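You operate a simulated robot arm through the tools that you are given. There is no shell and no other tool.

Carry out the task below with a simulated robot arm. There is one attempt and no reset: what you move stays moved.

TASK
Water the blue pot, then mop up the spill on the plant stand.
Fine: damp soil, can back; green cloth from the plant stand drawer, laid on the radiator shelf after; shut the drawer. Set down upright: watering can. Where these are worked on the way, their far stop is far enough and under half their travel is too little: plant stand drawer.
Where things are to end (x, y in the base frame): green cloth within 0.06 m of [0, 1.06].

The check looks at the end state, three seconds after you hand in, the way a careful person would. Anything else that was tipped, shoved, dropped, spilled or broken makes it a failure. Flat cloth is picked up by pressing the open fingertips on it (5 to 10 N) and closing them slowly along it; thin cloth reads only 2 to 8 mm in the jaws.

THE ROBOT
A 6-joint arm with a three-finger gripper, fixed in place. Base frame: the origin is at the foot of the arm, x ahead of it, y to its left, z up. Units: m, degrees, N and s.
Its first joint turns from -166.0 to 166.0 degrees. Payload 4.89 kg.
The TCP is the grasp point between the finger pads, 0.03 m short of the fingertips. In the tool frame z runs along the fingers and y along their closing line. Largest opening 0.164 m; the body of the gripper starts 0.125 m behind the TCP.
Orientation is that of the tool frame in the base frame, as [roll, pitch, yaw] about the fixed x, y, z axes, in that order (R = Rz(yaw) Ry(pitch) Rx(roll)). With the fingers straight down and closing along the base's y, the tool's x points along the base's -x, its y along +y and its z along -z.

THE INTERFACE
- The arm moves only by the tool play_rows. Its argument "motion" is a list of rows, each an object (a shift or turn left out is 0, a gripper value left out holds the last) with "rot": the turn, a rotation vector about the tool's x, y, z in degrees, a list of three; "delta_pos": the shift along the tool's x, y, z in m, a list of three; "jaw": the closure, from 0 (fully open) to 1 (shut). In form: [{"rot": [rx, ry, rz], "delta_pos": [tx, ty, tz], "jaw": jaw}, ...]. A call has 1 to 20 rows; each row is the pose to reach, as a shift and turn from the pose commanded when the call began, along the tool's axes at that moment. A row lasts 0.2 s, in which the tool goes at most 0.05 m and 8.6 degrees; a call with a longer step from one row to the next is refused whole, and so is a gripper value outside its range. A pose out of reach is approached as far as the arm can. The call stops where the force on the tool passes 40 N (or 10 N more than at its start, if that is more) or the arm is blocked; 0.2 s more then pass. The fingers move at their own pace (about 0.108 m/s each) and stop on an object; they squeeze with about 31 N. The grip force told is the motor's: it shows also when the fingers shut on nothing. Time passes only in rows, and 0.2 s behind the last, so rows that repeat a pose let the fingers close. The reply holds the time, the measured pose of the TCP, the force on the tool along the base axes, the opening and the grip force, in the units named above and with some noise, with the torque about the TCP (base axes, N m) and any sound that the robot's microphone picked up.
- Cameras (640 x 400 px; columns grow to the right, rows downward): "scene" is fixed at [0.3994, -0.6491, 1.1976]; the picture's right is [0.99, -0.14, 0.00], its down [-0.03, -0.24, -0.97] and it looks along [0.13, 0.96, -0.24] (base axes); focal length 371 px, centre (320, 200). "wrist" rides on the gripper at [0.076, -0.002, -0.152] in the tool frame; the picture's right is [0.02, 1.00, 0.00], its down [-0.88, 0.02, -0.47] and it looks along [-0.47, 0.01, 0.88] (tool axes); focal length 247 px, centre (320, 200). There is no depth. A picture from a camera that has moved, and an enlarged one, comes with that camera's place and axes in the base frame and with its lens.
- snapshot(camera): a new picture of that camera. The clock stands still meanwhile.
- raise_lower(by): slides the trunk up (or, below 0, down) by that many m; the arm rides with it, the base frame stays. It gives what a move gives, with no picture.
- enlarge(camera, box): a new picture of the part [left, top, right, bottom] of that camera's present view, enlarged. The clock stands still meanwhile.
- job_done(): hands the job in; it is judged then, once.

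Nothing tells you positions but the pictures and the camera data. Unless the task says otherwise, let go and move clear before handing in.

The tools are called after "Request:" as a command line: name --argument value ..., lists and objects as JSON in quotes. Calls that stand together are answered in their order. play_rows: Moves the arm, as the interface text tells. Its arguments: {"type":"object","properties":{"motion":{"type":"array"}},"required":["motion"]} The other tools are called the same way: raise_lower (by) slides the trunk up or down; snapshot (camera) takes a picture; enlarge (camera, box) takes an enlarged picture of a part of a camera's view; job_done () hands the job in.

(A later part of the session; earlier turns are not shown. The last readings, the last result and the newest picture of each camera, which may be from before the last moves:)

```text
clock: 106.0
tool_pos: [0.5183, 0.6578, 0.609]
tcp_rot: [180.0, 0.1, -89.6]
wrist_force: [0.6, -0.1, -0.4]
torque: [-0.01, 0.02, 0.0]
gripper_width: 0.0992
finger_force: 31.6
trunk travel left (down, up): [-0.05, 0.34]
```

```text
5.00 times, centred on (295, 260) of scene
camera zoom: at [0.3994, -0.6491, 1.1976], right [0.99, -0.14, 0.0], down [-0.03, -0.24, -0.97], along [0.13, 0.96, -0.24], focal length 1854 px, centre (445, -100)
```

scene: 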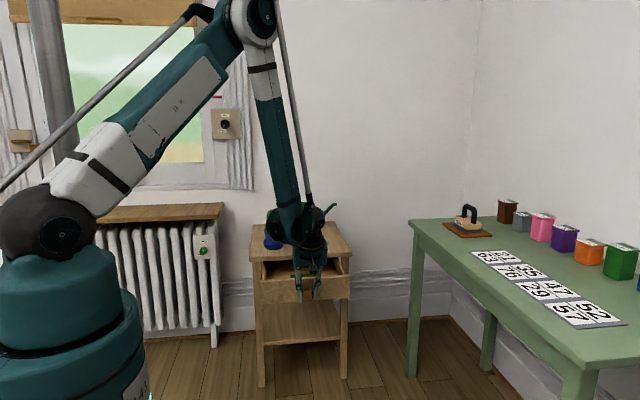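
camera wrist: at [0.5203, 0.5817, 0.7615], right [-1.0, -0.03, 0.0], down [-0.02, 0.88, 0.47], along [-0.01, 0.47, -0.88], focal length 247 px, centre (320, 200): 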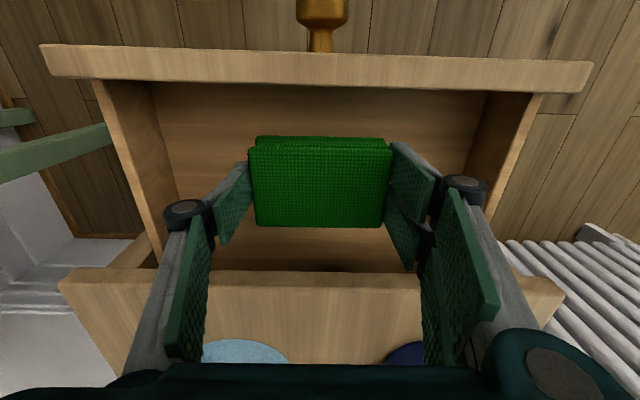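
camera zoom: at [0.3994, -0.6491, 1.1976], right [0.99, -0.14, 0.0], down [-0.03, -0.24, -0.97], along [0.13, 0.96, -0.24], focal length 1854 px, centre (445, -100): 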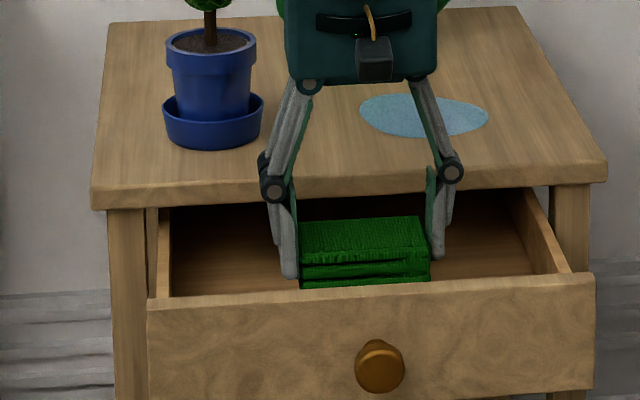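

The folded cloth is out and firmly held. I'll raise it straight clear of the drawer and inspect how far it hangs below the tips.

Request:
play_rows --motion '[{"delta_pos": [0, 0, -0.03]}, {"delta_pos": [0, 0, -0.06]}, {"delta_pos": [0, 0, -0.09]}, {"delta_pos": [0, 0, -0.12]}, {"delta_pos": [0, 0, -0.14]}, {"delta_pos": [0, 0, -0.14]}]'

Request:
enlarge --camera "scene" --box '[265, 185, 345, 245]'

Request:
snapshot --camera "wrist"

```text
clock: 107.4
tool_pos: [0.5182, 0.6582, 0.7486]
tcp_rot: [179.9, 0.1, -89.6]
wrist_force: [0.6, -0.3, 0.3]
torque: [-0.04, 0.02, 0.01]
gripper_width: 0.0992
finger_force: 30.9
trunk travel left (down, up): [-0.05, 0.34]
```

```text
6.67 times, centred on (305, 215) of scene
camera zoom: at [0.3994, -0.6491, 1.1976], right [0.99, -0.14, 0.0], down [-0.03, -0.24, -0.97], along [0.13, 0.96, -0.24], focal length 2471 px, centre (420, 100)
```

zoom: 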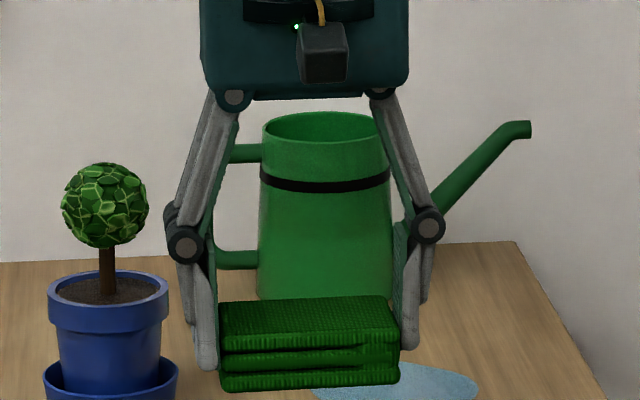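

```text
taken
camera wrist: at [0.5201, 0.5812, 0.9015], right [-1.0, -0.03, 0.0], down [-0.02, 0.88, 0.47], along [-0.01, 0.47, -0.88], focal length 247 px, centre (320, 200)
```

wrist: 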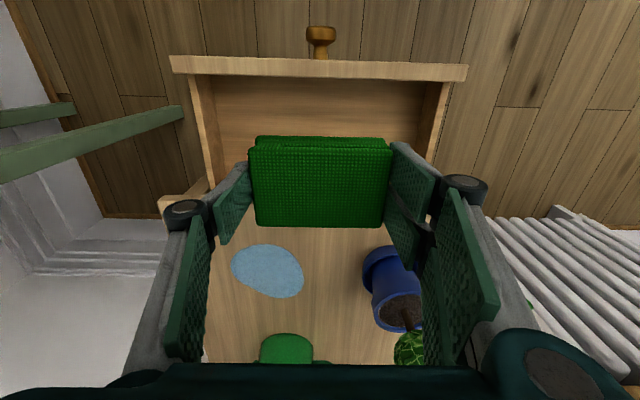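

The pad hangs about 1 cm below the fingertips, which is good for wiping. The spill centre (0.59, 0.86) is beyond vertical reach, so I'll set the pad flat at the front of the stand top and re-grip with a tilted tool. First I'll move over (0.57, 0.775).

Request:
play_rows --motion '[{"delta_pos": [-0.0292, -0.0132, 0.004]}, {"delta_pos": [-0.0583, -0.0265, 0.01]}, {"delta_pos": [-0.0875, -0.0397, 0.018]}, {"delta_pos": [-0.1166, -0.053, 0.025]}, {"delta_pos": [-0.1166, -0.053, 0.025]}]'

Request:
snapshot --camera "wrist"

Request:
enlarge --camera "scene" --box '[265, 185, 345, 255]'

```text
clock: 108.6
tool_pos: [0.5721, 0.7748, 0.7244]
tcp_rot: [180.0, 0.1, -89.6]
wrist_force: [-0.1, -0.6, -0.1]
torque: [0.02, -0.02, 0.0]
gripper_width: 0.0993
finger_force: 31.2
trunk travel left (down, up): [-0.05, 0.34]
```

```text
taken
camera wrist: at [0.5733, 0.6983, 0.8763], right [-1.0, -0.03, 0.0], down [-0.02, 0.88, 0.47], along [-0.01, 0.47, -0.88], focal length 247 px, centre (320, 200)
```

wrist: 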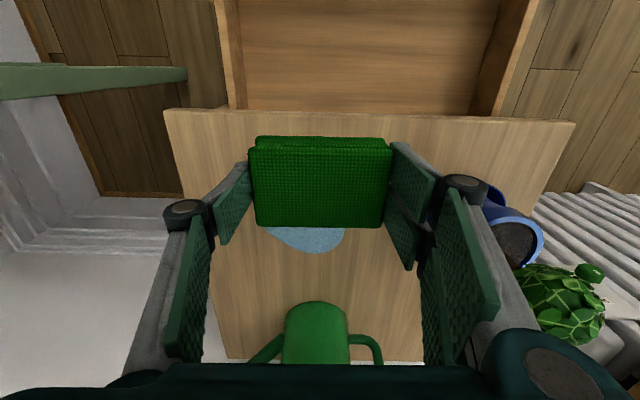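

```text
5.71 times, centred on (305, 220) of scene
camera zoom: at [0.3994, -0.6491, 1.1976], right [0.99, -0.14, 0.0], down [-0.03, -0.24, -0.97], along [0.13, 0.96, -0.24], focal length 2118 px, centre (406, 86)
```

zoom: 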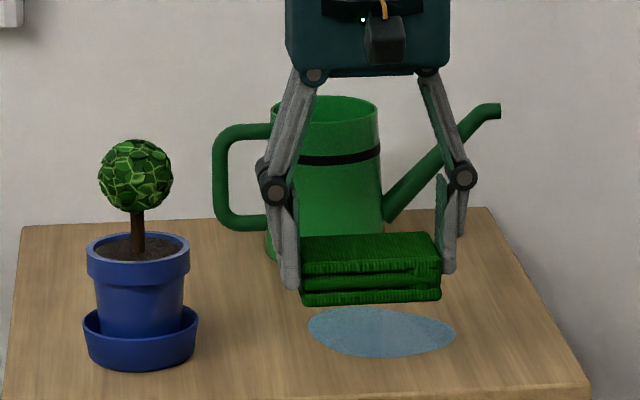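

I'll lower the pad onto the stand top here, slowing near contact.

Request:
play_rows --motion '[{"delta_pos": [0, 0, 0.025]}, {"delta_pos": [0, 0, 0.045]}, {"delta_pos": [0, 0, 0.052]}, {"delta_pos": [0, 0, 0.052]}]'

Request:
play_rows --motion '[{"delta_pos": [0, 0, 0.002]}, {"delta_pos": [0, 0, 0.004]}, {"delta_pos": [0, 0, 0.004]}]'

```text
clock: 109.6
tool_pos: [0.5705, 0.7746, 0.6711]
tcp_rot: [-179.9, 0.1, -89.6]
wrist_force: [1.1, 0.0, -0.8]
torque: [0.01, -0.01, 0.01]
gripper_width: 0.0993
finger_force: 31.4
trunk travel left (down, up): [-0.05, 0.34]
```

```text
clock: 110.4
tool_pos: [0.5715, 0.7744, 0.6687]
tcp_rot: [-179.9, 0.1, -89.6]
wrist_force: [0.4, -0.3, -1.0]
torque: [0.01, 0.03, 0.01]
gripper_width: 0.0991
finger_force: 30.9
trunk travel left (down, up): [-0.05, 0.34]
```

Request:
play_rows --motion '[{"delta_pos": [0, 0, 0.002]}, {"delta_pos": [0, 0, 0.003]}, {"delta_pos": [0, 0, 0.003]}]'

Request:
enlarge --camera "scene" --box '[265, 200, 345, 260]'

```text
clock: 111.2
tool_pos: [0.5701, 0.7762, 0.6663]
tcp_rot: [-179.9, 0.1, -89.6]
wrist_force: [-0.2, 0.3, -0.7]
torque: [0.01, 0.0, 0.0]
gripper_width: 0.0993
finger_force: 30.2
trunk travel left (down, up): [-0.05, 0.34]
```

```text
6.67 times, centred on (305, 230) of scene
camera zoom: at [0.3994, -0.6491, 1.1976], right [0.99, -0.14, 0.0], down [-0.03, -0.24, -0.97], along [0.13, 0.96, -0.24], focal length 2471 px, centre (420, 0)
```

zoom: 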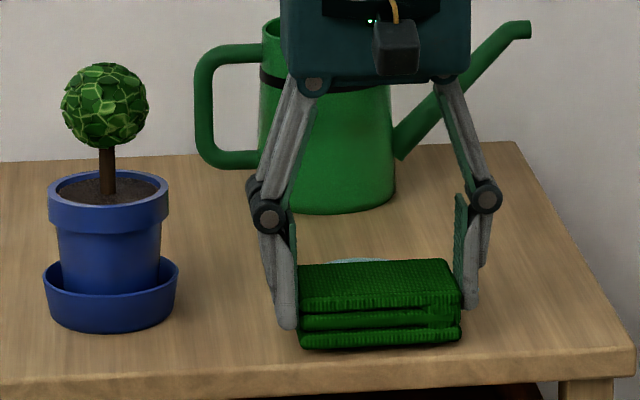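

Request:
play_rows --motion '[{"delta_pos": [0, 0, 0.002]}, {"delta_pos": [0, 0, 0.003]}, {"delta_pos": [0, 0, 0.003]}]'

```text
clock: 112.0
tool_pos: [0.5698, 0.7755, 0.6626]
tcp_rot: [-179.9, 0.1, -89.6]
wrist_force: [-0.9, 0.9, -1.0]
torque: [-0.02, -0.01, -0.03]
gripper_width: 0.0992
finger_force: 30.8
trunk travel left (down, up): [-0.05, 0.34]
```

Request:
play_rows --motion '[{"delta_pos": [0, 0, 0.002]}, {"delta_pos": [0, 0, 0.003]}, {"delta_pos": [0, 0, 0.003]}]'

```text
clock: 112.8
tool_pos: [0.5704, 0.7749, 0.6597]
tcp_rot: [-180.0, 0.1, -89.6]
wrist_force: [1.3, -0.3, 4.9]
torque: [0.09, 0.14, -0.04]
gripper_width: 0.0994
finger_force: 31.1
trunk travel left (down, up): [-0.05, 0.34]
```

The pad is down with about 5 N contact. I'll release it, rise, and tilt the tool 26° toward the wall.

Request:
play_rows --motion '[{"jaw": 0.38}, {"jaw": 0.33}, {"jaw": 0.27}, {"jaw": 0.27}]'

Request:
play_rows --motion '[{"delta_pos": [0, 0, -0.03]}, {"delta_pos": [0, 0, -0.06]}, {"delta_pos": [0.005, 0, -0.075], "rot": [0, -6.5, 0]}, {"delta_pos": [0.01, 0, -0.08], "rot": [0, -13, 0]}, {"delta_pos": [0.015, 0, -0.085], "rot": [0, -19.5, 0]}, {"delta_pos": [0.02, 0, -0.085], "rot": [0, -26, 0]}, {"delta_pos": [0.02, 0, -0.085], "rot": [0, -26, 0]}]'

Request:
snapshot --camera "wrist"

Request:
enlarge --camera "scene" --box '[265, 190, 345, 255]'

```text
clock: 113.8
tool_pos: [0.5705, 0.7736, 0.6601]
tcp_rot: [-180.0, 0.1, -89.7]
wrist_force: [0.5, -0.2, -0.4]
torque: [-0.01, 0.01, 0.01]
gripper_width: 0.1196
finger_force: 0.0
trunk travel left (down, up): [-0.05, 0.34]
```

```text
clock: 115.4
tool_pos: [0.5706, 0.7539, 0.7439]
tcp_rot: [179.9, 26.2, -89.6]
wrist_force: [-0.3, -0.4, 0.3]
torque: [-0.02, -0.01, 0.03]
gripper_width: 0.1197
finger_force: 0.1
trunk travel left (down, up): [-0.05, 0.34]
```

```text
taken
camera wrist: at [0.5734, 0.6192, 0.8474], right [-1.0, -0.03, -0.01], down [-0.02, 0.58, 0.81], along [-0.02, 0.81, -0.58], focal length 247 px, centre (320, 200)
```

wrist: 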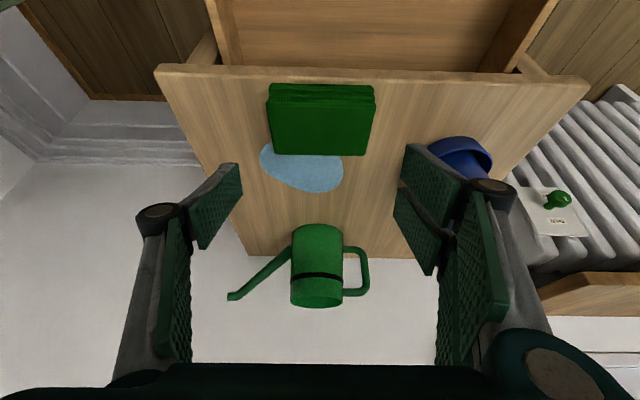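

```text
6.15 times, centred on (305, 222) of scene
camera zoom: at [0.3994, -0.6491, 1.1976], right [0.99, -0.14, 0.0], down [-0.03, -0.24, -0.97], along [0.13, 0.96, -0.24], focal length 2281 px, centre (412, 62)
```

zoom: 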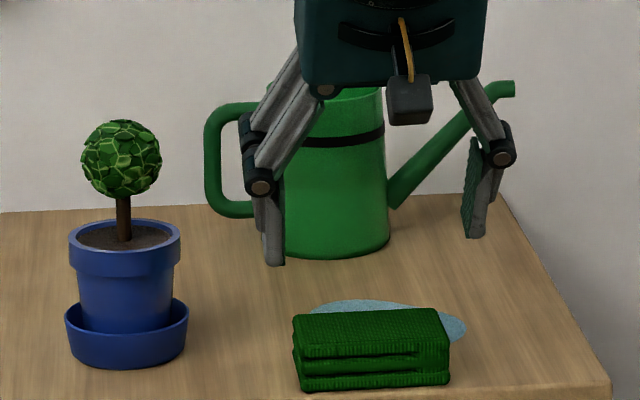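

The pad lies flat, centred at about (0.569, 0.776), already touching the spill's near edge. I'll come down around its ends with the tilted tool.

Request:
play_rows --motion '[{"delta_pos": [0.0085, 0.0005, 0.0237]}, {"delta_pos": [0.017, 0.001, 0.0473]}, {"delta_pos": [0.0225, 0.0014, 0.062]}, {"delta_pos": [0.0225, 0.0014, 0.062]}]'

Request:
enlarge --camera "scene" --box '[265, 190, 345, 255]'

Request:
snapshot --camera "wrist"

```text
clock: 116.4
tool_pos: [0.569, 0.7623, 0.6788]
tcp_rot: [-180.0, 26.0, -89.6]
wrist_force: [-0.2, 0.2, 0.6]
torque: [0.0, 0.0, 0.04]
gripper_width: 0.1197
finger_force: 0.0
trunk travel left (down, up): [-0.05, 0.34]
```

```text
6.15 times, centred on (305, 222) of scene
camera zoom: at [0.3994, -0.6491, 1.1976], right [0.99, -0.14, 0.0], down [-0.03, -0.24, -0.97], along [0.13, 0.96, -0.24], focal length 2281 px, centre (412, 62)
```

zoom: 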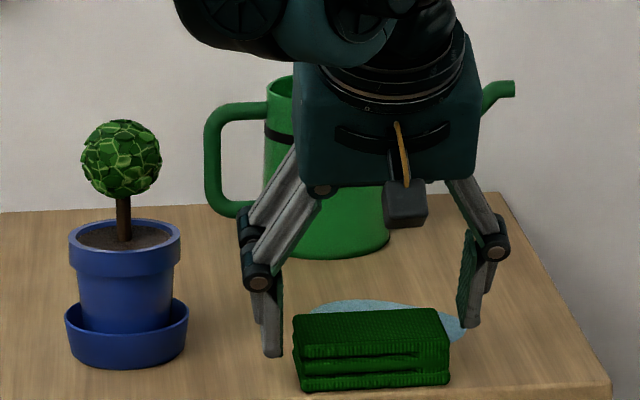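

```text
taken
camera wrist: at [0.5717, 0.6266, 0.7824], right [-1.0, -0.03, -0.01], down [-0.02, 0.58, 0.81], along [-0.02, 0.81, -0.58], focal length 247 px, centre (320, 200)
```

wrist: 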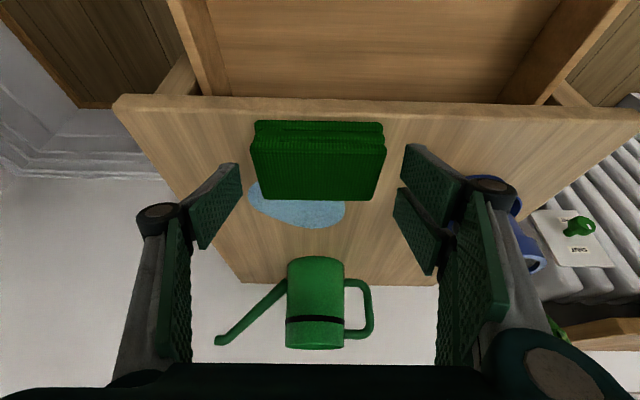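

Aligned. I'll lower the last centimetre and close on the pad's ends.

Request:
play_rows --motion '[{"delta_pos": [0.0022, 0, 0.0045]}, {"delta_pos": [0.0042, 0, 0.0085]}, {"delta_pos": [0.0042, 0, 0.0085]}]'

Request:
play_rows --motion '[{"jaw": 0.32}, {"jaw": 0.36}, {"jaw": 0.39}, {"jaw": 0.42}, {"jaw": 0.46}, {"jaw": 0.52}, {"jaw": 0.52}]'

Request:
enlarge --camera "scene" --box '[265, 190, 345, 255]'

```text
clock: 117.2
tool_pos: [0.5689, 0.7613, 0.6698]
tcp_rot: [-179.9, 26.0, -89.6]
wrist_force: [-0.6, 0.4, -0.5]
torque: [-0.01, -0.03, 0.04]
gripper_width: 0.1199
finger_force: 0.1
trunk travel left (down, up): [-0.05, 0.34]
```

```text
clock: 118.8
tool_pos: [0.5684, 0.7617, 0.6685]
tcp_rot: [180.0, 26.1, -89.5]
wrist_force: [-0.5, 0.4, 1.5]
torque: [0.02, 0.07, -0.01]
gripper_width: 0.0992
finger_force: 31.0
trunk travel left (down, up): [-0.05, 0.34]
```

```text
6.15 times, centred on (305, 222) of scene
camera zoom: at [0.3994, -0.6491, 1.1976], right [0.99, -0.14, 0.0], down [-0.03, -0.24, -0.97], along [0.13, 0.96, -0.24], focal length 2281 px, centre (412, 62)
```

zoom: 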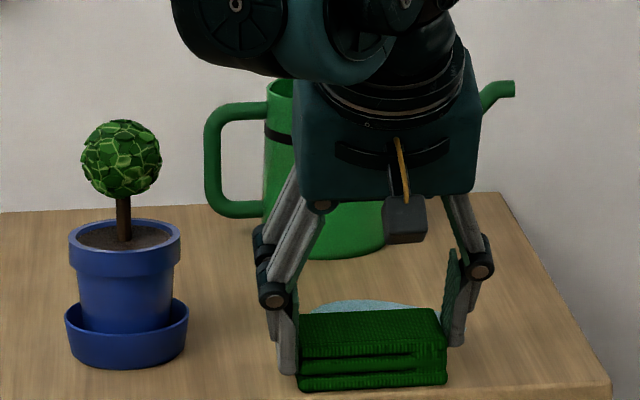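

The pad is gripped flat. Now I'll wipe, pressing lightly and sliding outward across the spill.

Request:
play_rows --motion '[{"delta_pos": [0.0007, 0, 0.0014]}, {"delta_pos": [-0.0158, -0.0012, 0.0094]}, {"delta_pos": [-0.0322, -0.0024, 0.0175]}, {"delta_pos": [-0.0487, -0.0035, 0.0256]}, {"delta_pos": [-0.0652, -0.0047, 0.0336]}, {"delta_pos": [-0.0817, -0.0058, 0.0417]}, {"delta_pos": [-0.0981, -0.007, 0.0498]}]'

Request:
enlarge --camera "scene" --box '[265, 190, 345, 255]'

Request:
snapshot --camera "wrist"

```text
clock: 120.4
tool_pos: [0.5769, 0.8724, 0.6699]
tcp_rot: [-180.0, 26.2, -89.6]
wrist_force: [-1.7, -12.5, 23.9]
torque: [-0.09, 0.23, 0.12]
gripper_width: 0.0994
finger_force: 30.7
trunk travel left (down, up): [-0.05, 0.34]
```

```text
6.15 times, centred on (305, 222) of scene
camera zoom: at [0.3994, -0.6491, 1.1976], right [0.99, -0.14, 0.0], down [-0.03, -0.24, -0.97], along [0.13, 0.96, -0.24], focal length 2281 px, centre (412, 62)
```

zoom: 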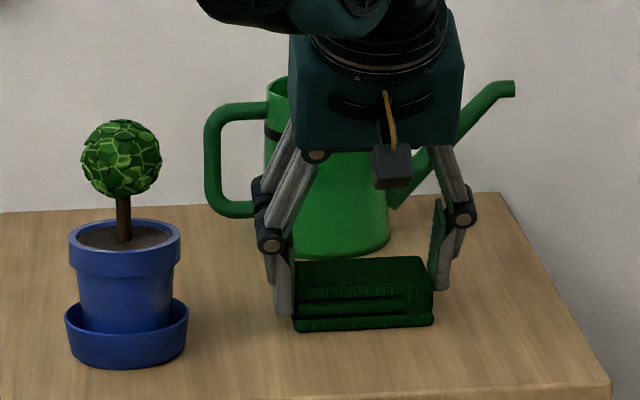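

```text
taken
camera wrist: at [0.5784, 0.736, 0.7723], right [-1.0, -0.03, -0.01], down [-0.02, 0.58, 0.81], along [-0.02, 0.81, -0.58], focal length 247 px, centre (320, 200)
```

wrist: 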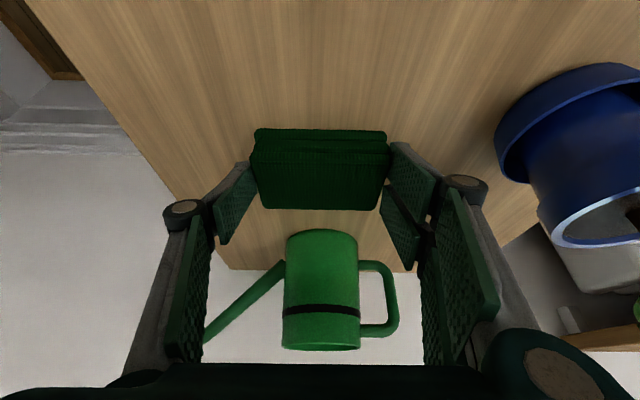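

The spill looks mopped and the cloth has darkened. I'll make a return pass shifted to the right to catch the remaining edge, then check the surface.

Request:
play_rows --motion '[{"delta_pos": [-0.0003, -0.015, -0.0005]}, {"delta_pos": [-0.0003, -0.03, -0.0005]}, {"delta_pos": [0.0159, -0.03, -0.0085]}, {"delta_pos": [0.032, -0.03, -0.0164]}, {"delta_pos": [0.0482, -0.03, -0.0243]}, {"delta_pos": [0.0643, -0.03, -0.0322]}, {"delta_pos": [0.0805, -0.03, -0.0401]}]'

Request:
enlarge --camera "scene" --box '[265, 190, 345, 255]'

Request:
snapshot --camera "wrist"

```text
clock: 122.0
tool_pos: [0.6073, 0.7825, 0.6698]
tcp_rot: [-179.9, 26.1, -89.7]
wrist_force: [1.2, 5.7, 18.5]
torque: [0.36, 0.11, -0.14]
gripper_width: 0.0992
finger_force: 31.2
trunk travel left (down, up): [-0.05, 0.34]
```

```text
6.15 times, centred on (305, 222) of scene
camera zoom: at [0.3994, -0.6491, 1.1976], right [0.99, -0.14, 0.0], down [-0.03, -0.24, -0.97], along [0.13, 0.96, -0.24], focal length 2281 px, centre (412, 62)
```

zoom: 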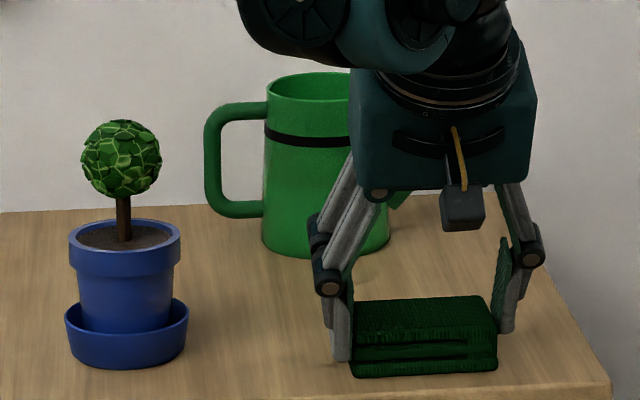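

```text
taken
camera wrist: at [0.609, 0.6462, 0.7723], right [-1.0, -0.03, -0.01], down [-0.02, 0.58, 0.81], along [-0.02, 0.81, -0.58], focal length 247 px, centre (320, 200)
```

wrist: 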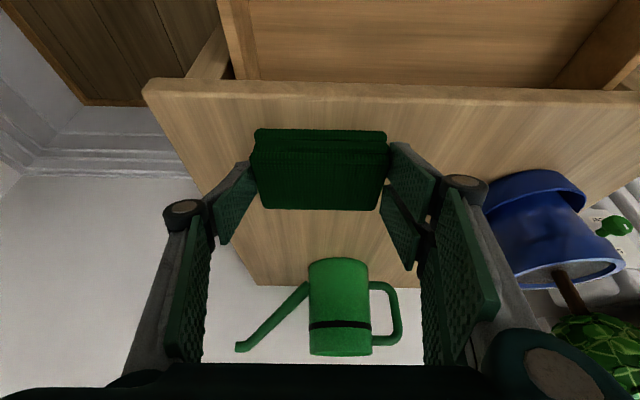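

The stand top is dry. I'll lift the cloth straight up, well above the plant.

Request:
play_rows --motion '[{"delta_pos": [-0.0088, 0, -0.018]}, {"delta_pos": [-0.0264, 0, -0.0539]}, {"delta_pos": [-0.044, 0, -0.0898]}, {"delta_pos": [-0.0638, 0, -0.1302]}, {"delta_pos": [-0.0836, 0, -0.1706]}, {"delta_pos": [-0.1012, 0, -0.2065]}, {"delta_pos": [-0.1012, 0, -0.2065]}]'

Request:
snapshot --camera "scene"

Request:
snapshot --camera "wrist"

```text
clock: 123.6
tool_pos: [0.6068, 0.7828, 0.8982]
tcp_rot: [179.9, 26.1, -89.7]
wrist_force: [0.0, -0.3, -0.2]
torque: [-0.08, 0.05, 0.02]
gripper_width: 0.0992
finger_force: 30.2
trunk travel left (down, up): [-0.05, 0.34]
```

```text
taken
```

scene: 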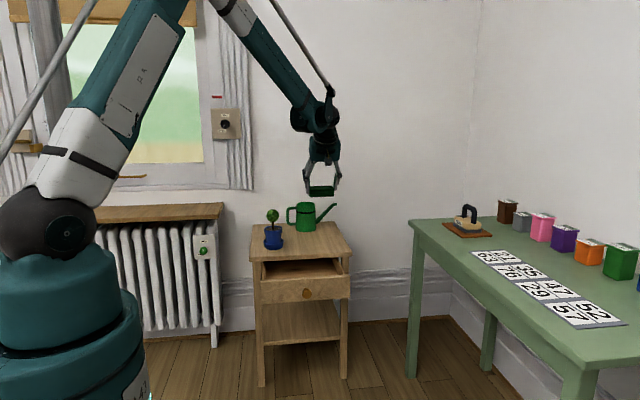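

```text
taken
camera wrist: at [0.6085, 0.6467, 1.0013], right [-1.0, -0.03, -0.01], down [-0.02, 0.58, 0.81], along [-0.02, 0.81, -0.58], focal length 247 px, centre (320, 200)
```

wrist: 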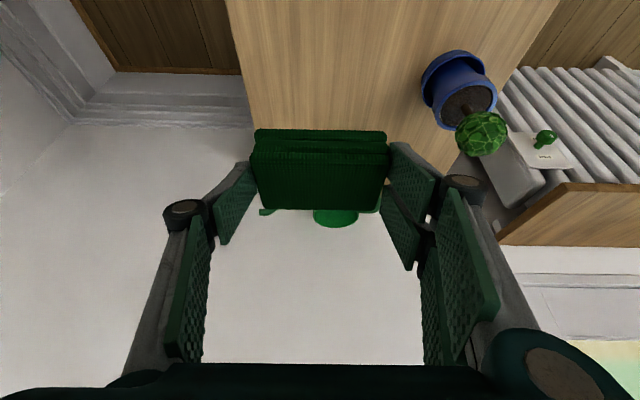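

The spill is gone from the stand top. I'll carry the cloth left, high above the plant, toward the radiator shelf.

Request:
play_rows --motion '[{"delta_pos": [-0.0115, 0.0344, 0.0019]}, {"delta_pos": [-0.023, 0.0688, 0.0038]}, {"delta_pos": [-0.0345, 0.1033, 0.0058]}, {"delta_pos": [-0.046, 0.1377, 0.0077]}, {"delta_pos": [-0.0575, 0.1721, 0.0096]}, {"delta_pos": [-0.069, 0.2065, 0.0115]}, {"delta_pos": [-0.078, 0.2465, 0.0159]}, {"delta_pos": [-0.087, 0.2865, 0.0203]}, {"delta_pos": [-0.0959, 0.3265, 0.0247]}, {"delta_pos": [-0.1049, 0.3665, 0.0291]}, {"delta_pos": [-0.1139, 0.4065, 0.0335]}, {"delta_pos": [-0.1139, 0.4065, 0.0335]}]'

Request:
snapshot --camera "scene"

Request:
snapshot --camera "wrist"

```text
clock: 126.4
tool_pos: [0.2443, 0.8887, 0.9181]
tcp_rot: [179.9, 26.1, -92.6]
wrist_force: [-0.5, 0.0, -1.4]
torque: [-0.04, -0.09, -0.04]
gripper_width: 0.099
finger_force: 31.0
trunk travel left (down, up): [-0.05, 0.34]
stopped in row 12: the arm was blocked; the commanded pose is now the measured one
```

```text
taken
```

scene: 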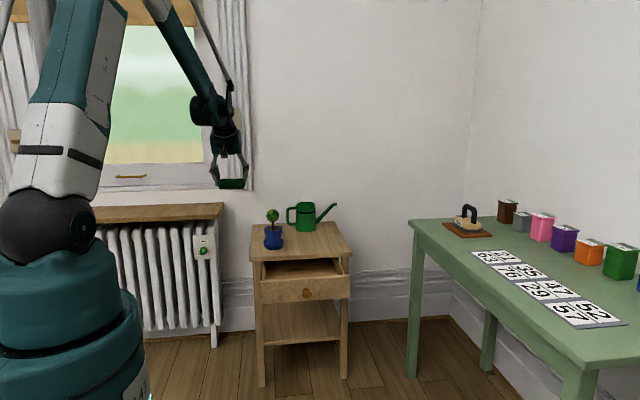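

```text
taken
camera wrist: at [0.2405, 0.753, 1.0209], right [-1.0, 0.03, -0.01], down [0.01, 0.58, 0.81], along [0.03, 0.81, -0.58], focal length 247 px, centre (320, 200)
```

wrist: 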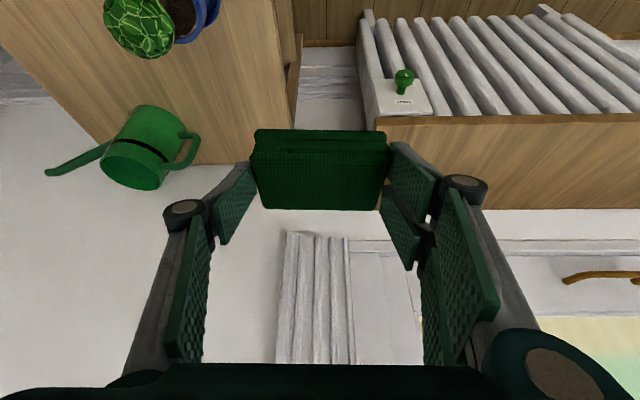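

The arm stopped again: base rotation stalls here when the arm is folded in, with no load on the tool. It moved freely before when stretched further out, so I'll extend outward first and then sweep left.

Request:
play_rows --motion '[{"delta_pos": [-0.0248, 0.0015, 0.0233]}, {"delta_pos": [-0.0495, 0.003, 0.0465]}, {"delta_pos": [-0.0743, 0.0044, 0.0698]}, {"delta_pos": [-0.099, 0.0059, 0.093]}, {"delta_pos": [-0.099, 0.0059, 0.093]}]'

Request:
snapshot --camera "scene"

```text
clock: 127.6
tool_pos: [0.2368, 1.0188, 0.8782]
tcp_rot: [179.9, 26.1, -92.1]
wrist_force: [0.1, 0.7, -0.1]
torque: [-0.02, -0.01, -0.01]
gripper_width: 0.0991
finger_force: 31.6
trunk travel left (down, up): [-0.05, 0.34]
```

```text
taken
```

scene: 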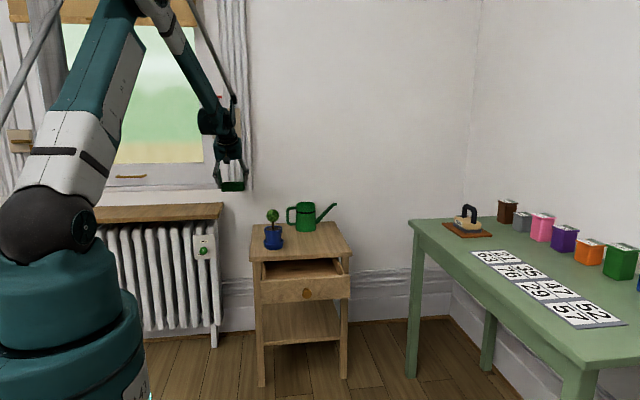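

Extended fine. Now I'll sweep left in smaller steps.

Request:
play_rows --motion '[{"delta_pos": [-0.0027, 0.02, 0.0013]}, {"delta_pos": [-0.0055, 0.04, 0.0027]}, {"delta_pos": [-0.0082, 0.06, 0.004]}, {"delta_pos": [-0.0109, 0.0805, 0.0053]}, {"delta_pos": [-0.0109, 0.0805, 0.0053]}]'

```text
clock: 128.8
tool_pos: [0.1566, 1.0345, 0.8781]
tcp_rot: [179.8, 26.1, -92.2]
wrist_force: [0.8, -0.4, -0.3]
torque: [0.04, 0.08, 0.04]
gripper_width: 0.0991
finger_force: 31.6
trunk travel left (down, up): [-0.05, 0.34]
```

Moving freely now. I'll continue to above the target at x=0.

Request:
play_rows --motion '[{"delta_pos": [-0.0008, 0.0197, 0.0022]}, {"delta_pos": [-0.0015, 0.0393, 0.0044]}, {"delta_pos": [-0.0023, 0.059, 0.0066]}, {"delta_pos": [-0.003, 0.0786, 0.0088]}, {"delta_pos": [-0.0038, 0.0983, 0.011]}, {"delta_pos": [-0.0045, 0.1179, 0.0132]}, {"delta_pos": [-0.0053, 0.1376, 0.0154]}, {"delta_pos": [-0.006, 0.157, 0.0176]}, {"delta_pos": [-0.006, 0.157, 0.0176]}]'

Request:
snapshot --camera "wrist"

Request:
snapshot --camera "scene"

```text
clock: 130.8
tool_pos: [-0.0001, 1.0542, 0.8658]
tcp_rot: [179.9, 26.1, -92.2]
wrist_force: [0.5, -0.3, 0.0]
torque: [-0.01, 0.06, 0.01]
gripper_width: 0.0994
finger_force: 31.2
trunk travel left (down, up): [-0.05, 0.34]
```

```text
taken
camera wrist: at [-0.0029, 0.918, 0.968], right [-1.0, 0.02, -0.01], down [0.0, 0.58, 0.81], along [0.02, 0.81, -0.58], focal length 247 px, centre (320, 200)
```

wrist: 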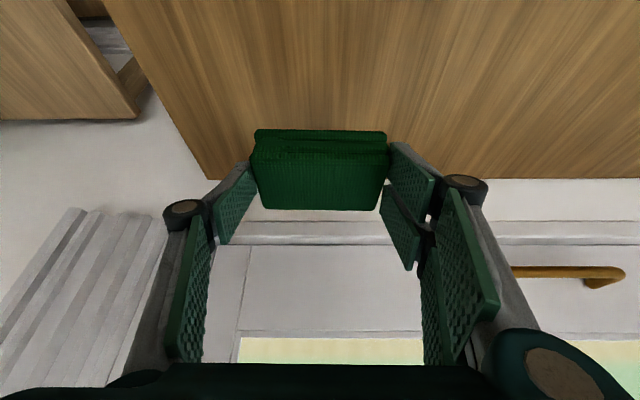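

```text
taken
```

scene: 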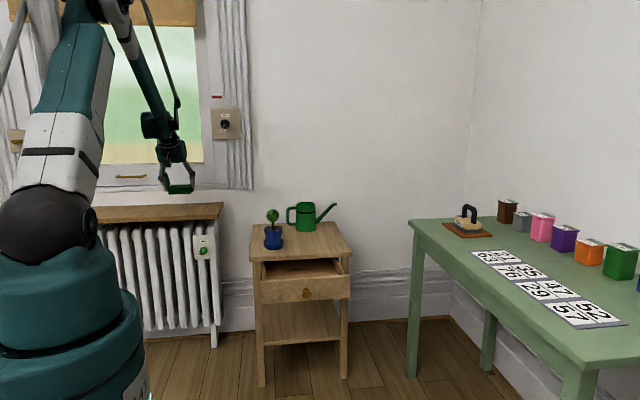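

The cloth is above the shelf at x≈0. I'll descend to about 1 cm above it, adjusting y for the pad's centre.

Request:
play_rows --motion '[{"delta_pos": [0.0133, -0.0001, 0.021]}, {"delta_pos": [0.0265, -0.0003, 0.042]}, {"delta_pos": [0.0398, -0.0004, 0.063]}, {"delta_pos": [0.0398, -0.0004, 0.063]}]'

Request:
enlarge --camera "scene" --box '[120, 160, 240, 240]'

Request:
snapshot --camera "wrist"

```text
clock: 131.8
tool_pos: [0.0008, 1.0449, 0.7921]
tcp_rot: [179.8, 26.1, -92.1]
wrist_force: [-0.1, -0.5, 0.1]
torque: [-0.04, 0.02, -0.03]
gripper_width: 0.0993
finger_force: 30.8
trunk travel left (down, up): [-0.05, 0.34]
```

```text
5.00 times, centred on (180, 200) of scene
camera zoom: at [0.3994, -0.6491, 1.1976], right [0.99, -0.14, 0.0], down [-0.03, -0.24, -0.97], along [0.13, 0.96, -0.24], focal length 1854 px, centre (1020, 200)
```

zoom: 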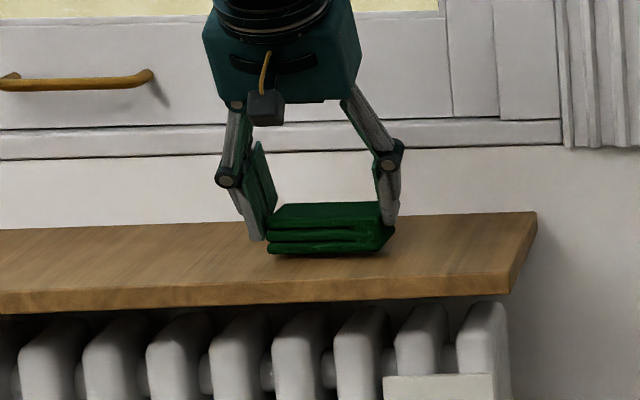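

```text
taken
camera wrist: at [-0.0025, 0.9102, 0.8946], right [-1.0, 0.02, -0.01], down [0.0, 0.58, 0.81], along [0.02, 0.81, -0.58], focal length 247 px, centre (320, 200)
```

wrist: 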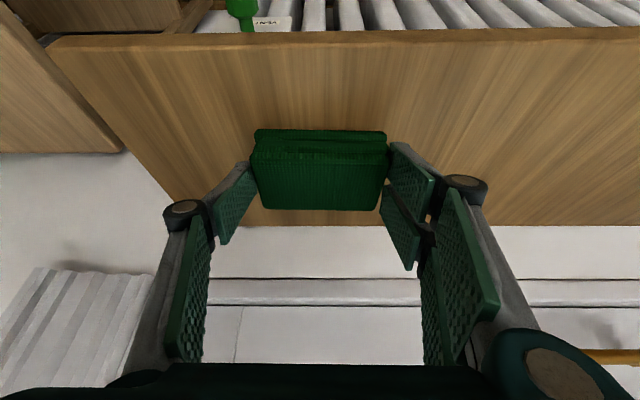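

Nearly on the shelf. I'll creep down to contact.

Request:
play_rows --motion '[{"delta_pos": [0.0013, 0, 0.0027]}, {"delta_pos": [0.0026, 0, 0.0054]}, {"delta_pos": [0.0026, 0, 0.0054]}]'

```text
clock: 132.6
tool_pos: [0.0008, 1.0456, 0.7853]
tcp_rot: [179.9, 26.1, -92.1]
wrist_force: [0.7, -0.6, -0.5]
torque: [-0.04, -0.02, -0.01]
gripper_width: 0.0993
finger_force: 30.8
trunk travel left (down, up): [-0.05, 0.34]
```

Request:
play_rows --motion '[{"delta_pos": [0.0009, 0, 0.0018]}, {"delta_pos": [0.0013, 0, 0.0027]}, {"delta_pos": [0.0013, 0, 0.0027]}]'

```text
clock: 133.4
tool_pos: [0.0008, 1.0457, 0.7837]
tcp_rot: [179.9, 26.3, -92.1]
wrist_force: [0.5, 3.5, 28.4]
torque: [0.25, 0.16, -0.03]
gripper_width: 0.0992
finger_force: 30.6
trunk travel left (down, up): [-0.05, 0.34]
```

Contact. I'll ease up a millimetre and open the jaws.

Request:
play_rows --motion '[{"delta_pos": [-0.0004, 0, -0.0009]}, {"delta_pos": [-0.0004, 0, -0.0009], "jaw": 0.38}, {"delta_pos": [-0.0004, 0, -0.0009], "jaw": 0.34}, {"delta_pos": [-0.0004, 0, -0.0009], "jaw": 0.27}, {"delta_pos": [-0.0004, 0, -0.0009], "jaw": 0.27}]'

Request:
enlarge --camera "scene" --box '[120, 160, 240, 240]'

Request:
snapshot --camera "wrist"

```text
clock: 134.6
tool_pos: [0.0007, 1.0456, 0.7828]
tcp_rot: [179.9, 26.1, -92.0]
wrist_force: [0.3, 0.2, 0.1]
torque: [0.03, 0.03, -0.03]
gripper_width: 0.1196
finger_force: 0.2
trunk travel left (down, up): [-0.05, 0.34]
```

```text
5.00 times, centred on (180, 200) of scene
camera zoom: at [0.3994, -0.6491, 1.1976], right [0.99, -0.14, 0.0], down [-0.03, -0.24, -0.97], along [0.13, 0.96, -0.24], focal length 1854 px, centre (1020, 200)
```

zoom: 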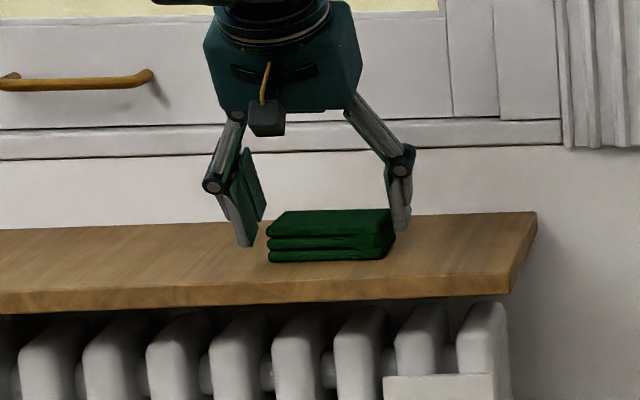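

```text
taken
camera wrist: at [-0.0026, 0.9103, 0.8861], right [-1.0, 0.02, -0.01], down [0.0, 0.58, 0.81], along [0.02, 0.81, -0.58], focal length 247 px, centre (320, 200)
```

wrist: 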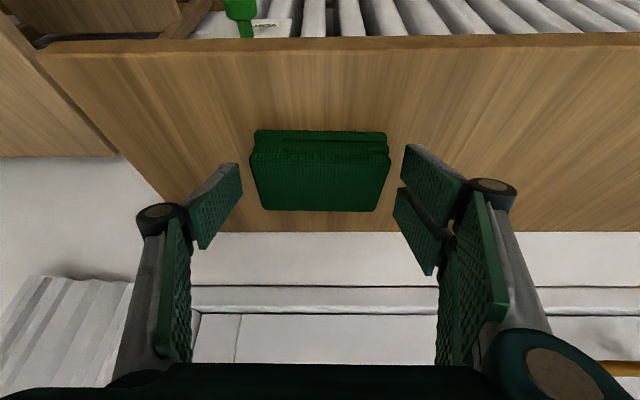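

The cloth lies on the shelf at about (0.00, 1.06), released. I'll lift straight up clear of it.

Request:
play_rows --motion '[{"delta_pos": [-0.0132, 0, -0.027]}, {"delta_pos": [-0.0264, 0, -0.0539]}, {"delta_pos": [-0.0396, 0, -0.0808]}, {"delta_pos": [-0.0484, 0, -0.0988]}, {"delta_pos": [-0.0484, 0, -0.0988]}]'

Request:
enlarge --camera "scene" --box '[120, 160, 240, 240]'

Request:
snapshot --camera "wrist"

```text
clock: 135.8
tool_pos: [0.0059, 1.0547, 0.8864]
tcp_rot: [179.9, 26.1, -92.4]
wrist_force: [-0.1, 0.4, 0.2]
torque: [0.02, 0.03, -0.01]
gripper_width: 0.1197
finger_force: 0.0
trunk travel left (down, up): [-0.05, 0.34]
```

```text
5.00 times, centred on (180, 200) of scene
camera zoom: at [0.3994, -0.6491, 1.1976], right [0.99, -0.14, 0.0], down [-0.03, -0.24, -0.97], along [0.13, 0.96, -0.24], focal length 1854 px, centre (1020, 200)
```

zoom: 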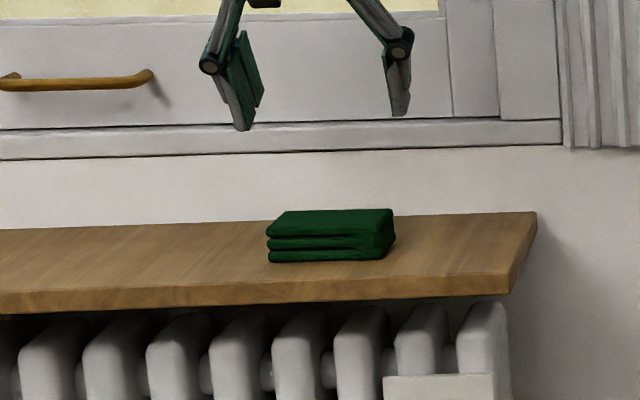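

```text
taken
camera wrist: at [0.0023, 0.9186, 0.9903], right [-1.0, 0.02, -0.01], down [0.01, 0.58, 0.81], along [0.02, 0.81, -0.58], focal length 247 px, centre (320, 200)
```

wrist: 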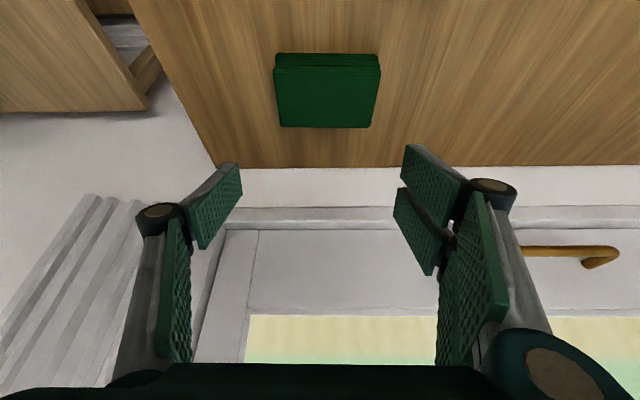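

The cloth is lying neatly on the shelf. I'll sweep back right while extended, before turning to the drawer.

Request:
play_rows --motion '[{"delta_pos": [0.0031, -0.0308, -0.0063]}, {"delta_pos": [0.0063, -0.0615, -0.0126]}, {"delta_pos": [0.0094, -0.0923, -0.0188]}, {"delta_pos": [0.0126, -0.123, -0.0251]}, {"delta_pos": [0.0157, -0.1538, -0.0314]}, {"delta_pos": [0.0188, -0.1845, -0.0377]}, {"delta_pos": [0.022, -0.2153, -0.0439]}, {"delta_pos": [0.0251, -0.246, -0.0502]}, {"delta_pos": [0.0251, -0.246, -0.0502]}]'

```text
clock: 137.8
tool_pos: [0.2436, 0.9919, 0.9272]
tcp_rot: [-180.0, 26.1, -92.2]
wrist_force: [-0.7, 0.4, -0.9]
torque: [-0.03, -0.09, -0.05]
gripper_width: 0.1197
finger_force: 0.0
trunk travel left (down, up): [-0.05, 0.34]
```

Request:
play_rows --motion '[{"delta_pos": [0.0235, -0.0295, -0.0106], "rot": [-0.1, 0, -0.2]}, {"delta_pos": [0.047, -0.0589, -0.0213], "rot": [-0.2, 0, -0.4]}, {"delta_pos": [0.0705, -0.0884, -0.0319], "rot": [-0.3, 0, -0.6]}, {"delta_pos": [0.094, -0.1178, -0.0426], "rot": [-0.4, 0, -0.9]}, {"delta_pos": [0.1174, -0.1473, -0.0532], "rot": [-0.5, 0, -1.1]}, {"delta_pos": [0.1409, -0.1767, -0.0639], "rot": [-0.6, 0, -1.3]}, {"delta_pos": [0.1644, -0.2062, -0.0745], "rot": [-0.7, 0, -1.5]}, {"delta_pos": [0.1879, -0.2356, -0.0852], "rot": [-0.8, 0, -1.8], "jaw": 0.6}, {"delta_pos": [0.2114, -0.2651, -0.0958], "rot": [-0.97, 0, -1.98], "jaw": 1.0}, {"delta_pos": [0.2114, -0.2651, -0.0958], "rot": [-0.97, 0, -1.98], "jaw": 1.0}]'

Request:
snapshot --camera "scene"

Request:
snapshot --camera "wrist"

```text
clock: 140.0
tool_pos: [0.5006, 0.7501, 0.9191]
tcp_rot: [180.0, 26.0, -90.0]
wrist_force: [-0.5, 0.7, -0.7]
torque: [-0.09, -0.08, -0.01]
gripper_width: 0.0
finger_force: 30.8
trunk travel left (down, up): [-0.05, 0.34]
```

```text
taken
```

scene: 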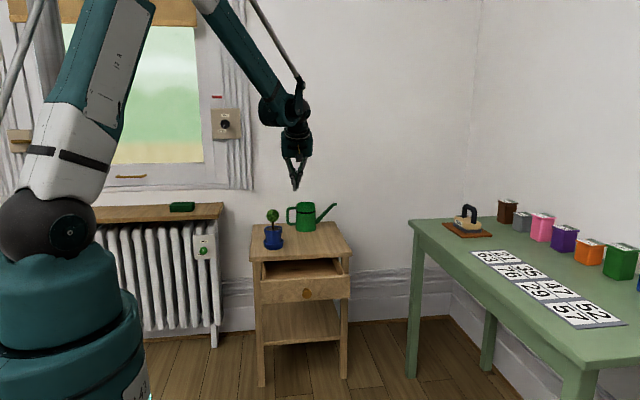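

```text
taken
camera wrist: at [0.5033, 0.6146, 1.0225], right [-1.0, -0.02, -0.01], down [-0.02, 0.58, 0.81], along [-0.01, 0.81, -0.58], focal length 247 px, centre (320, 200)
```

wrist: 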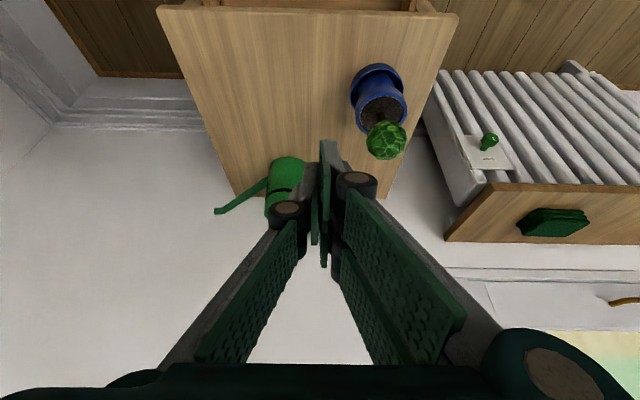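

All is in order: dry stand, damp soil, cloth on the shelf. Next I'll move in front of the open drawer with the jaws closed, to push it shut.

Request:
play_rows --motion '[{"delta_pos": [0.034, -0.0124, 0.0069]}, {"delta_pos": [0.068, -0.0249, 0.0139]}, {"delta_pos": [0.1019, -0.0373, 0.0208]}, {"delta_pos": [0.1359, -0.0497, 0.0278]}, {"delta_pos": [0.1699, -0.0621, 0.0347]}, {"delta_pos": [0.2039, -0.0746, 0.0416]}, {"delta_pos": [0.2378, -0.087, 0.0486]}, {"delta_pos": [0.2718, -0.0994, 0.0555]}, {"delta_pos": [0.2718, -0.0994, 0.0555]}]'

Request:
snapshot --camera "wrist"

Request:
enlarge --camera "scene" --box '[240, 200, 360, 310]'

```text
clock: 142.0
tool_pos: [0.6005, 0.5319, 0.7502]
tcp_rot: [-179.9, 26.1, -89.8]
wrist_force: [-0.9, 0.2, -0.4]
torque: [-0.09, -0.05, -0.01]
gripper_width: 0.0
finger_force: 31.1
trunk travel left (down, up): [-0.05, 0.34]
```

```text
taken
camera wrist: at [0.6028, 0.3965, 0.8526], right [-1.0, -0.02, -0.01], down [-0.02, 0.58, 0.81], along [-0.01, 0.81, -0.58], focal length 247 px, centre (320, 200)
```

wrist: 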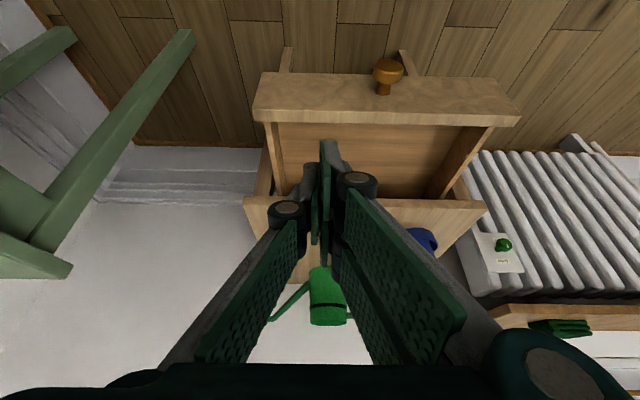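

```text
3.64 times, centred on (300, 255) of scene
camera zoom: at [0.3994, -0.6491, 1.1976], right [0.99, -0.14, 0.0], down [-0.03, -0.24, -0.97], along [0.13, 0.96, -0.24], focal length 1348 px, centre (393, 0)
```

zoom: 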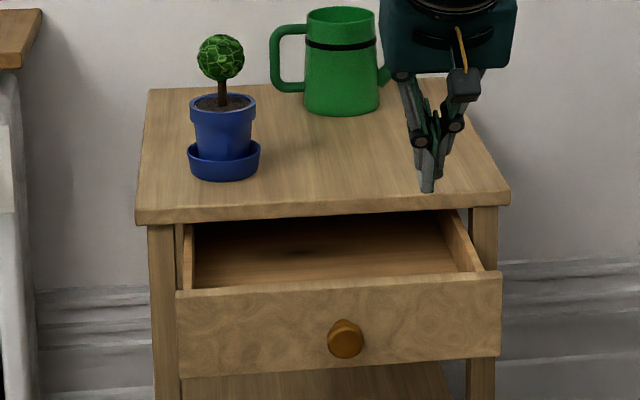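

I'll back off slightly in y and descend in front of the drawer face, right of the knob.

Request:
play_rows --motion '[{"delta_pos": [0.0198, 0, -0.0096]}, {"delta_pos": [0.0386, 0, 0.029]}, {"delta_pos": [0.0575, 0, 0.0677]}, {"delta_pos": [0.0763, 0, 0.1063]}, {"delta_pos": [0.0952, 0, 0.145]}, {"delta_pos": [0.0952, 0, 0.145]}]'

Request:
snapshot --camera "wrist"

Request:
enlarge --camera "scene" --box '[240, 200, 360, 310]'

```text
clock: 143.4
tool_pos: [0.6001, 0.509, 0.5778]
tcp_rot: [180.0, 26.1, -89.9]
wrist_force: [-0.6, -0.2, 0.0]
torque: [0.01, -0.04, -0.06]
gripper_width: 0.0
finger_force: 31.5
trunk travel left (down, up): [-0.05, 0.34]
```

```text
taken
camera wrist: at [0.6025, 0.3737, 0.6809], right [-1.0, -0.02, -0.01], down [-0.02, 0.58, 0.81], along [-0.01, 0.81, -0.58], focal length 247 px, centre (320, 200)
```

wrist: 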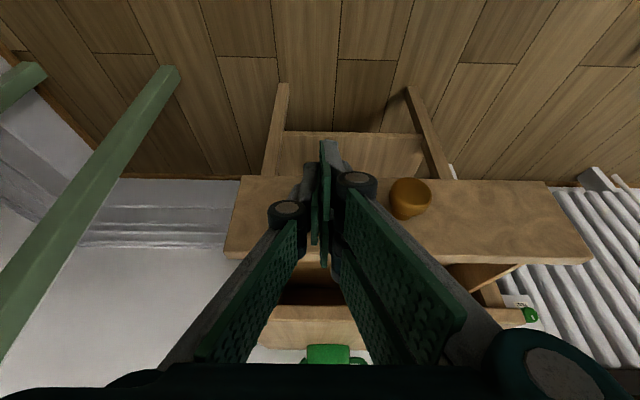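

```text
3.64 times, centred on (300, 255) of scene
camera zoom: at [0.3994, -0.6491, 1.1976], right [0.99, -0.14, 0.0], down [-0.03, -0.24, -0.97], along [0.13, 0.96, -0.24], focal length 1348 px, centre (393, 0)
```

zoom: 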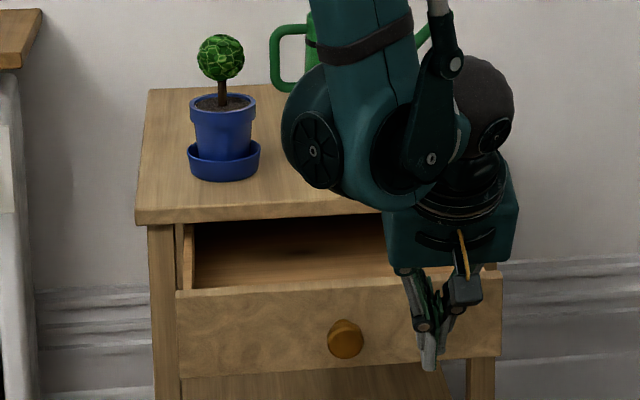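

The closed fingertips are in front of the drawer face. I'll push the drawer in along +y.

Request:
play_rows --motion '[{"delta_pos": [-0.018, 0, 0.0088]}, {"delta_pos": [-0.0359, 0, 0.0176]}, {"delta_pos": [-0.0539, 0, 0.0264]}, {"delta_pos": [-0.0718, 0, 0.0352]}, {"delta_pos": [-0.0898, 0, 0.044]}, {"delta_pos": [-0.1078, 0, 0.0528]}]'

Request:
enlarge --camera "scene" --box '[240, 200, 360, 310]'

```text
clock: 144.8
tool_pos: [0.6015, 0.6299, 0.5786]
tcp_rot: [179.9, 26.2, -90.1]
wrist_force: [-0.6, -0.3, 0.5]
torque: [0.04, -0.01, 0.04]
gripper_width: 0.0003
finger_force: 30.8
trunk travel left (down, up): [-0.05, 0.34]
```

```text
3.64 times, centred on (300, 255) of scene
camera zoom: at [0.3994, -0.6491, 1.1976], right [0.99, -0.14, 0.0], down [-0.03, -0.24, -0.97], along [0.13, 0.96, -0.24], focal length 1348 px, centre (393, 0)
```

zoom: 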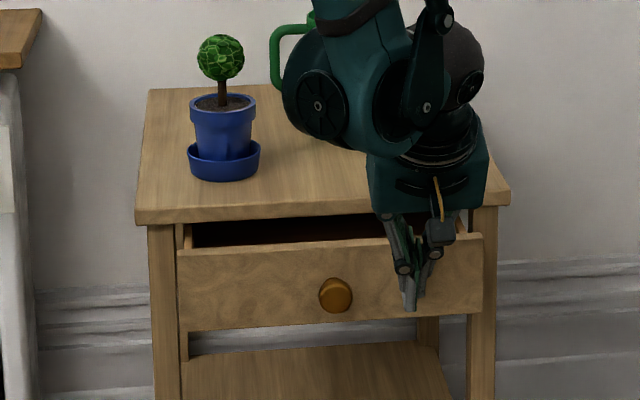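

It's sliding in smoothly. I'll push the rest of the way, slowing near the end.

Request:
play_rows --motion '[{"delta_pos": [-0.018, 0, 0.0088]}, {"delta_pos": [-0.0359, 0, 0.0176]}, {"delta_pos": [-0.0521, 0, 0.0255]}, {"delta_pos": [-0.0629, 0, 0.0308]}, {"delta_pos": [-0.0682, 0, 0.0334]}, {"delta_pos": [-0.0718, 0, 0.0352]}]'

Request:
enlarge --camera "scene" --box '[240, 200, 360, 310]'

Request:
snapshot --camera "wrist"

```text
clock: 146.2
tool_pos: [0.6003, 0.7088, 0.5775]
tcp_rot: [179.9, 26.2, -90.0]
wrist_force: [0.0, 0.1, 0.5]
torque: [0.01, -0.05, 0.01]
gripper_width: 0.0001
finger_force: 31.3
trunk travel left (down, up): [-0.05, 0.34]
```

```text
3.64 times, centred on (300, 255) of scene
camera zoom: at [0.3994, -0.6491, 1.1976], right [0.99, -0.14, 0.0], down [-0.03, -0.24, -0.97], along [0.13, 0.96, -0.24], focal length 1348 px, centre (393, 0)
```

zoom: 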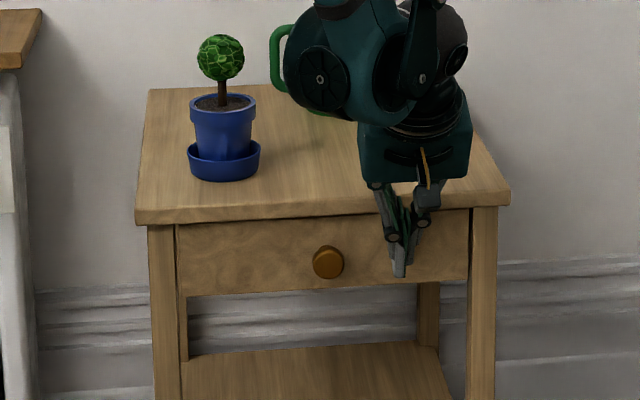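

```text
taken
camera wrist: at [0.6027, 0.574, 0.6808], right [-1.0, -0.02, -0.01], down [-0.02, 0.58, 0.81], along [-0.01, 0.81, -0.58], focal length 247 px, centre (320, 200)
```

wrist: 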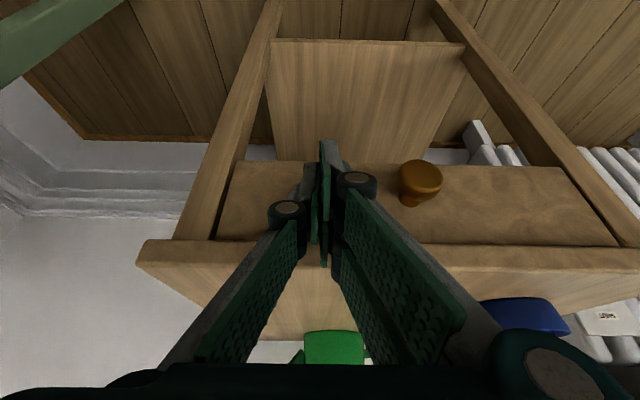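

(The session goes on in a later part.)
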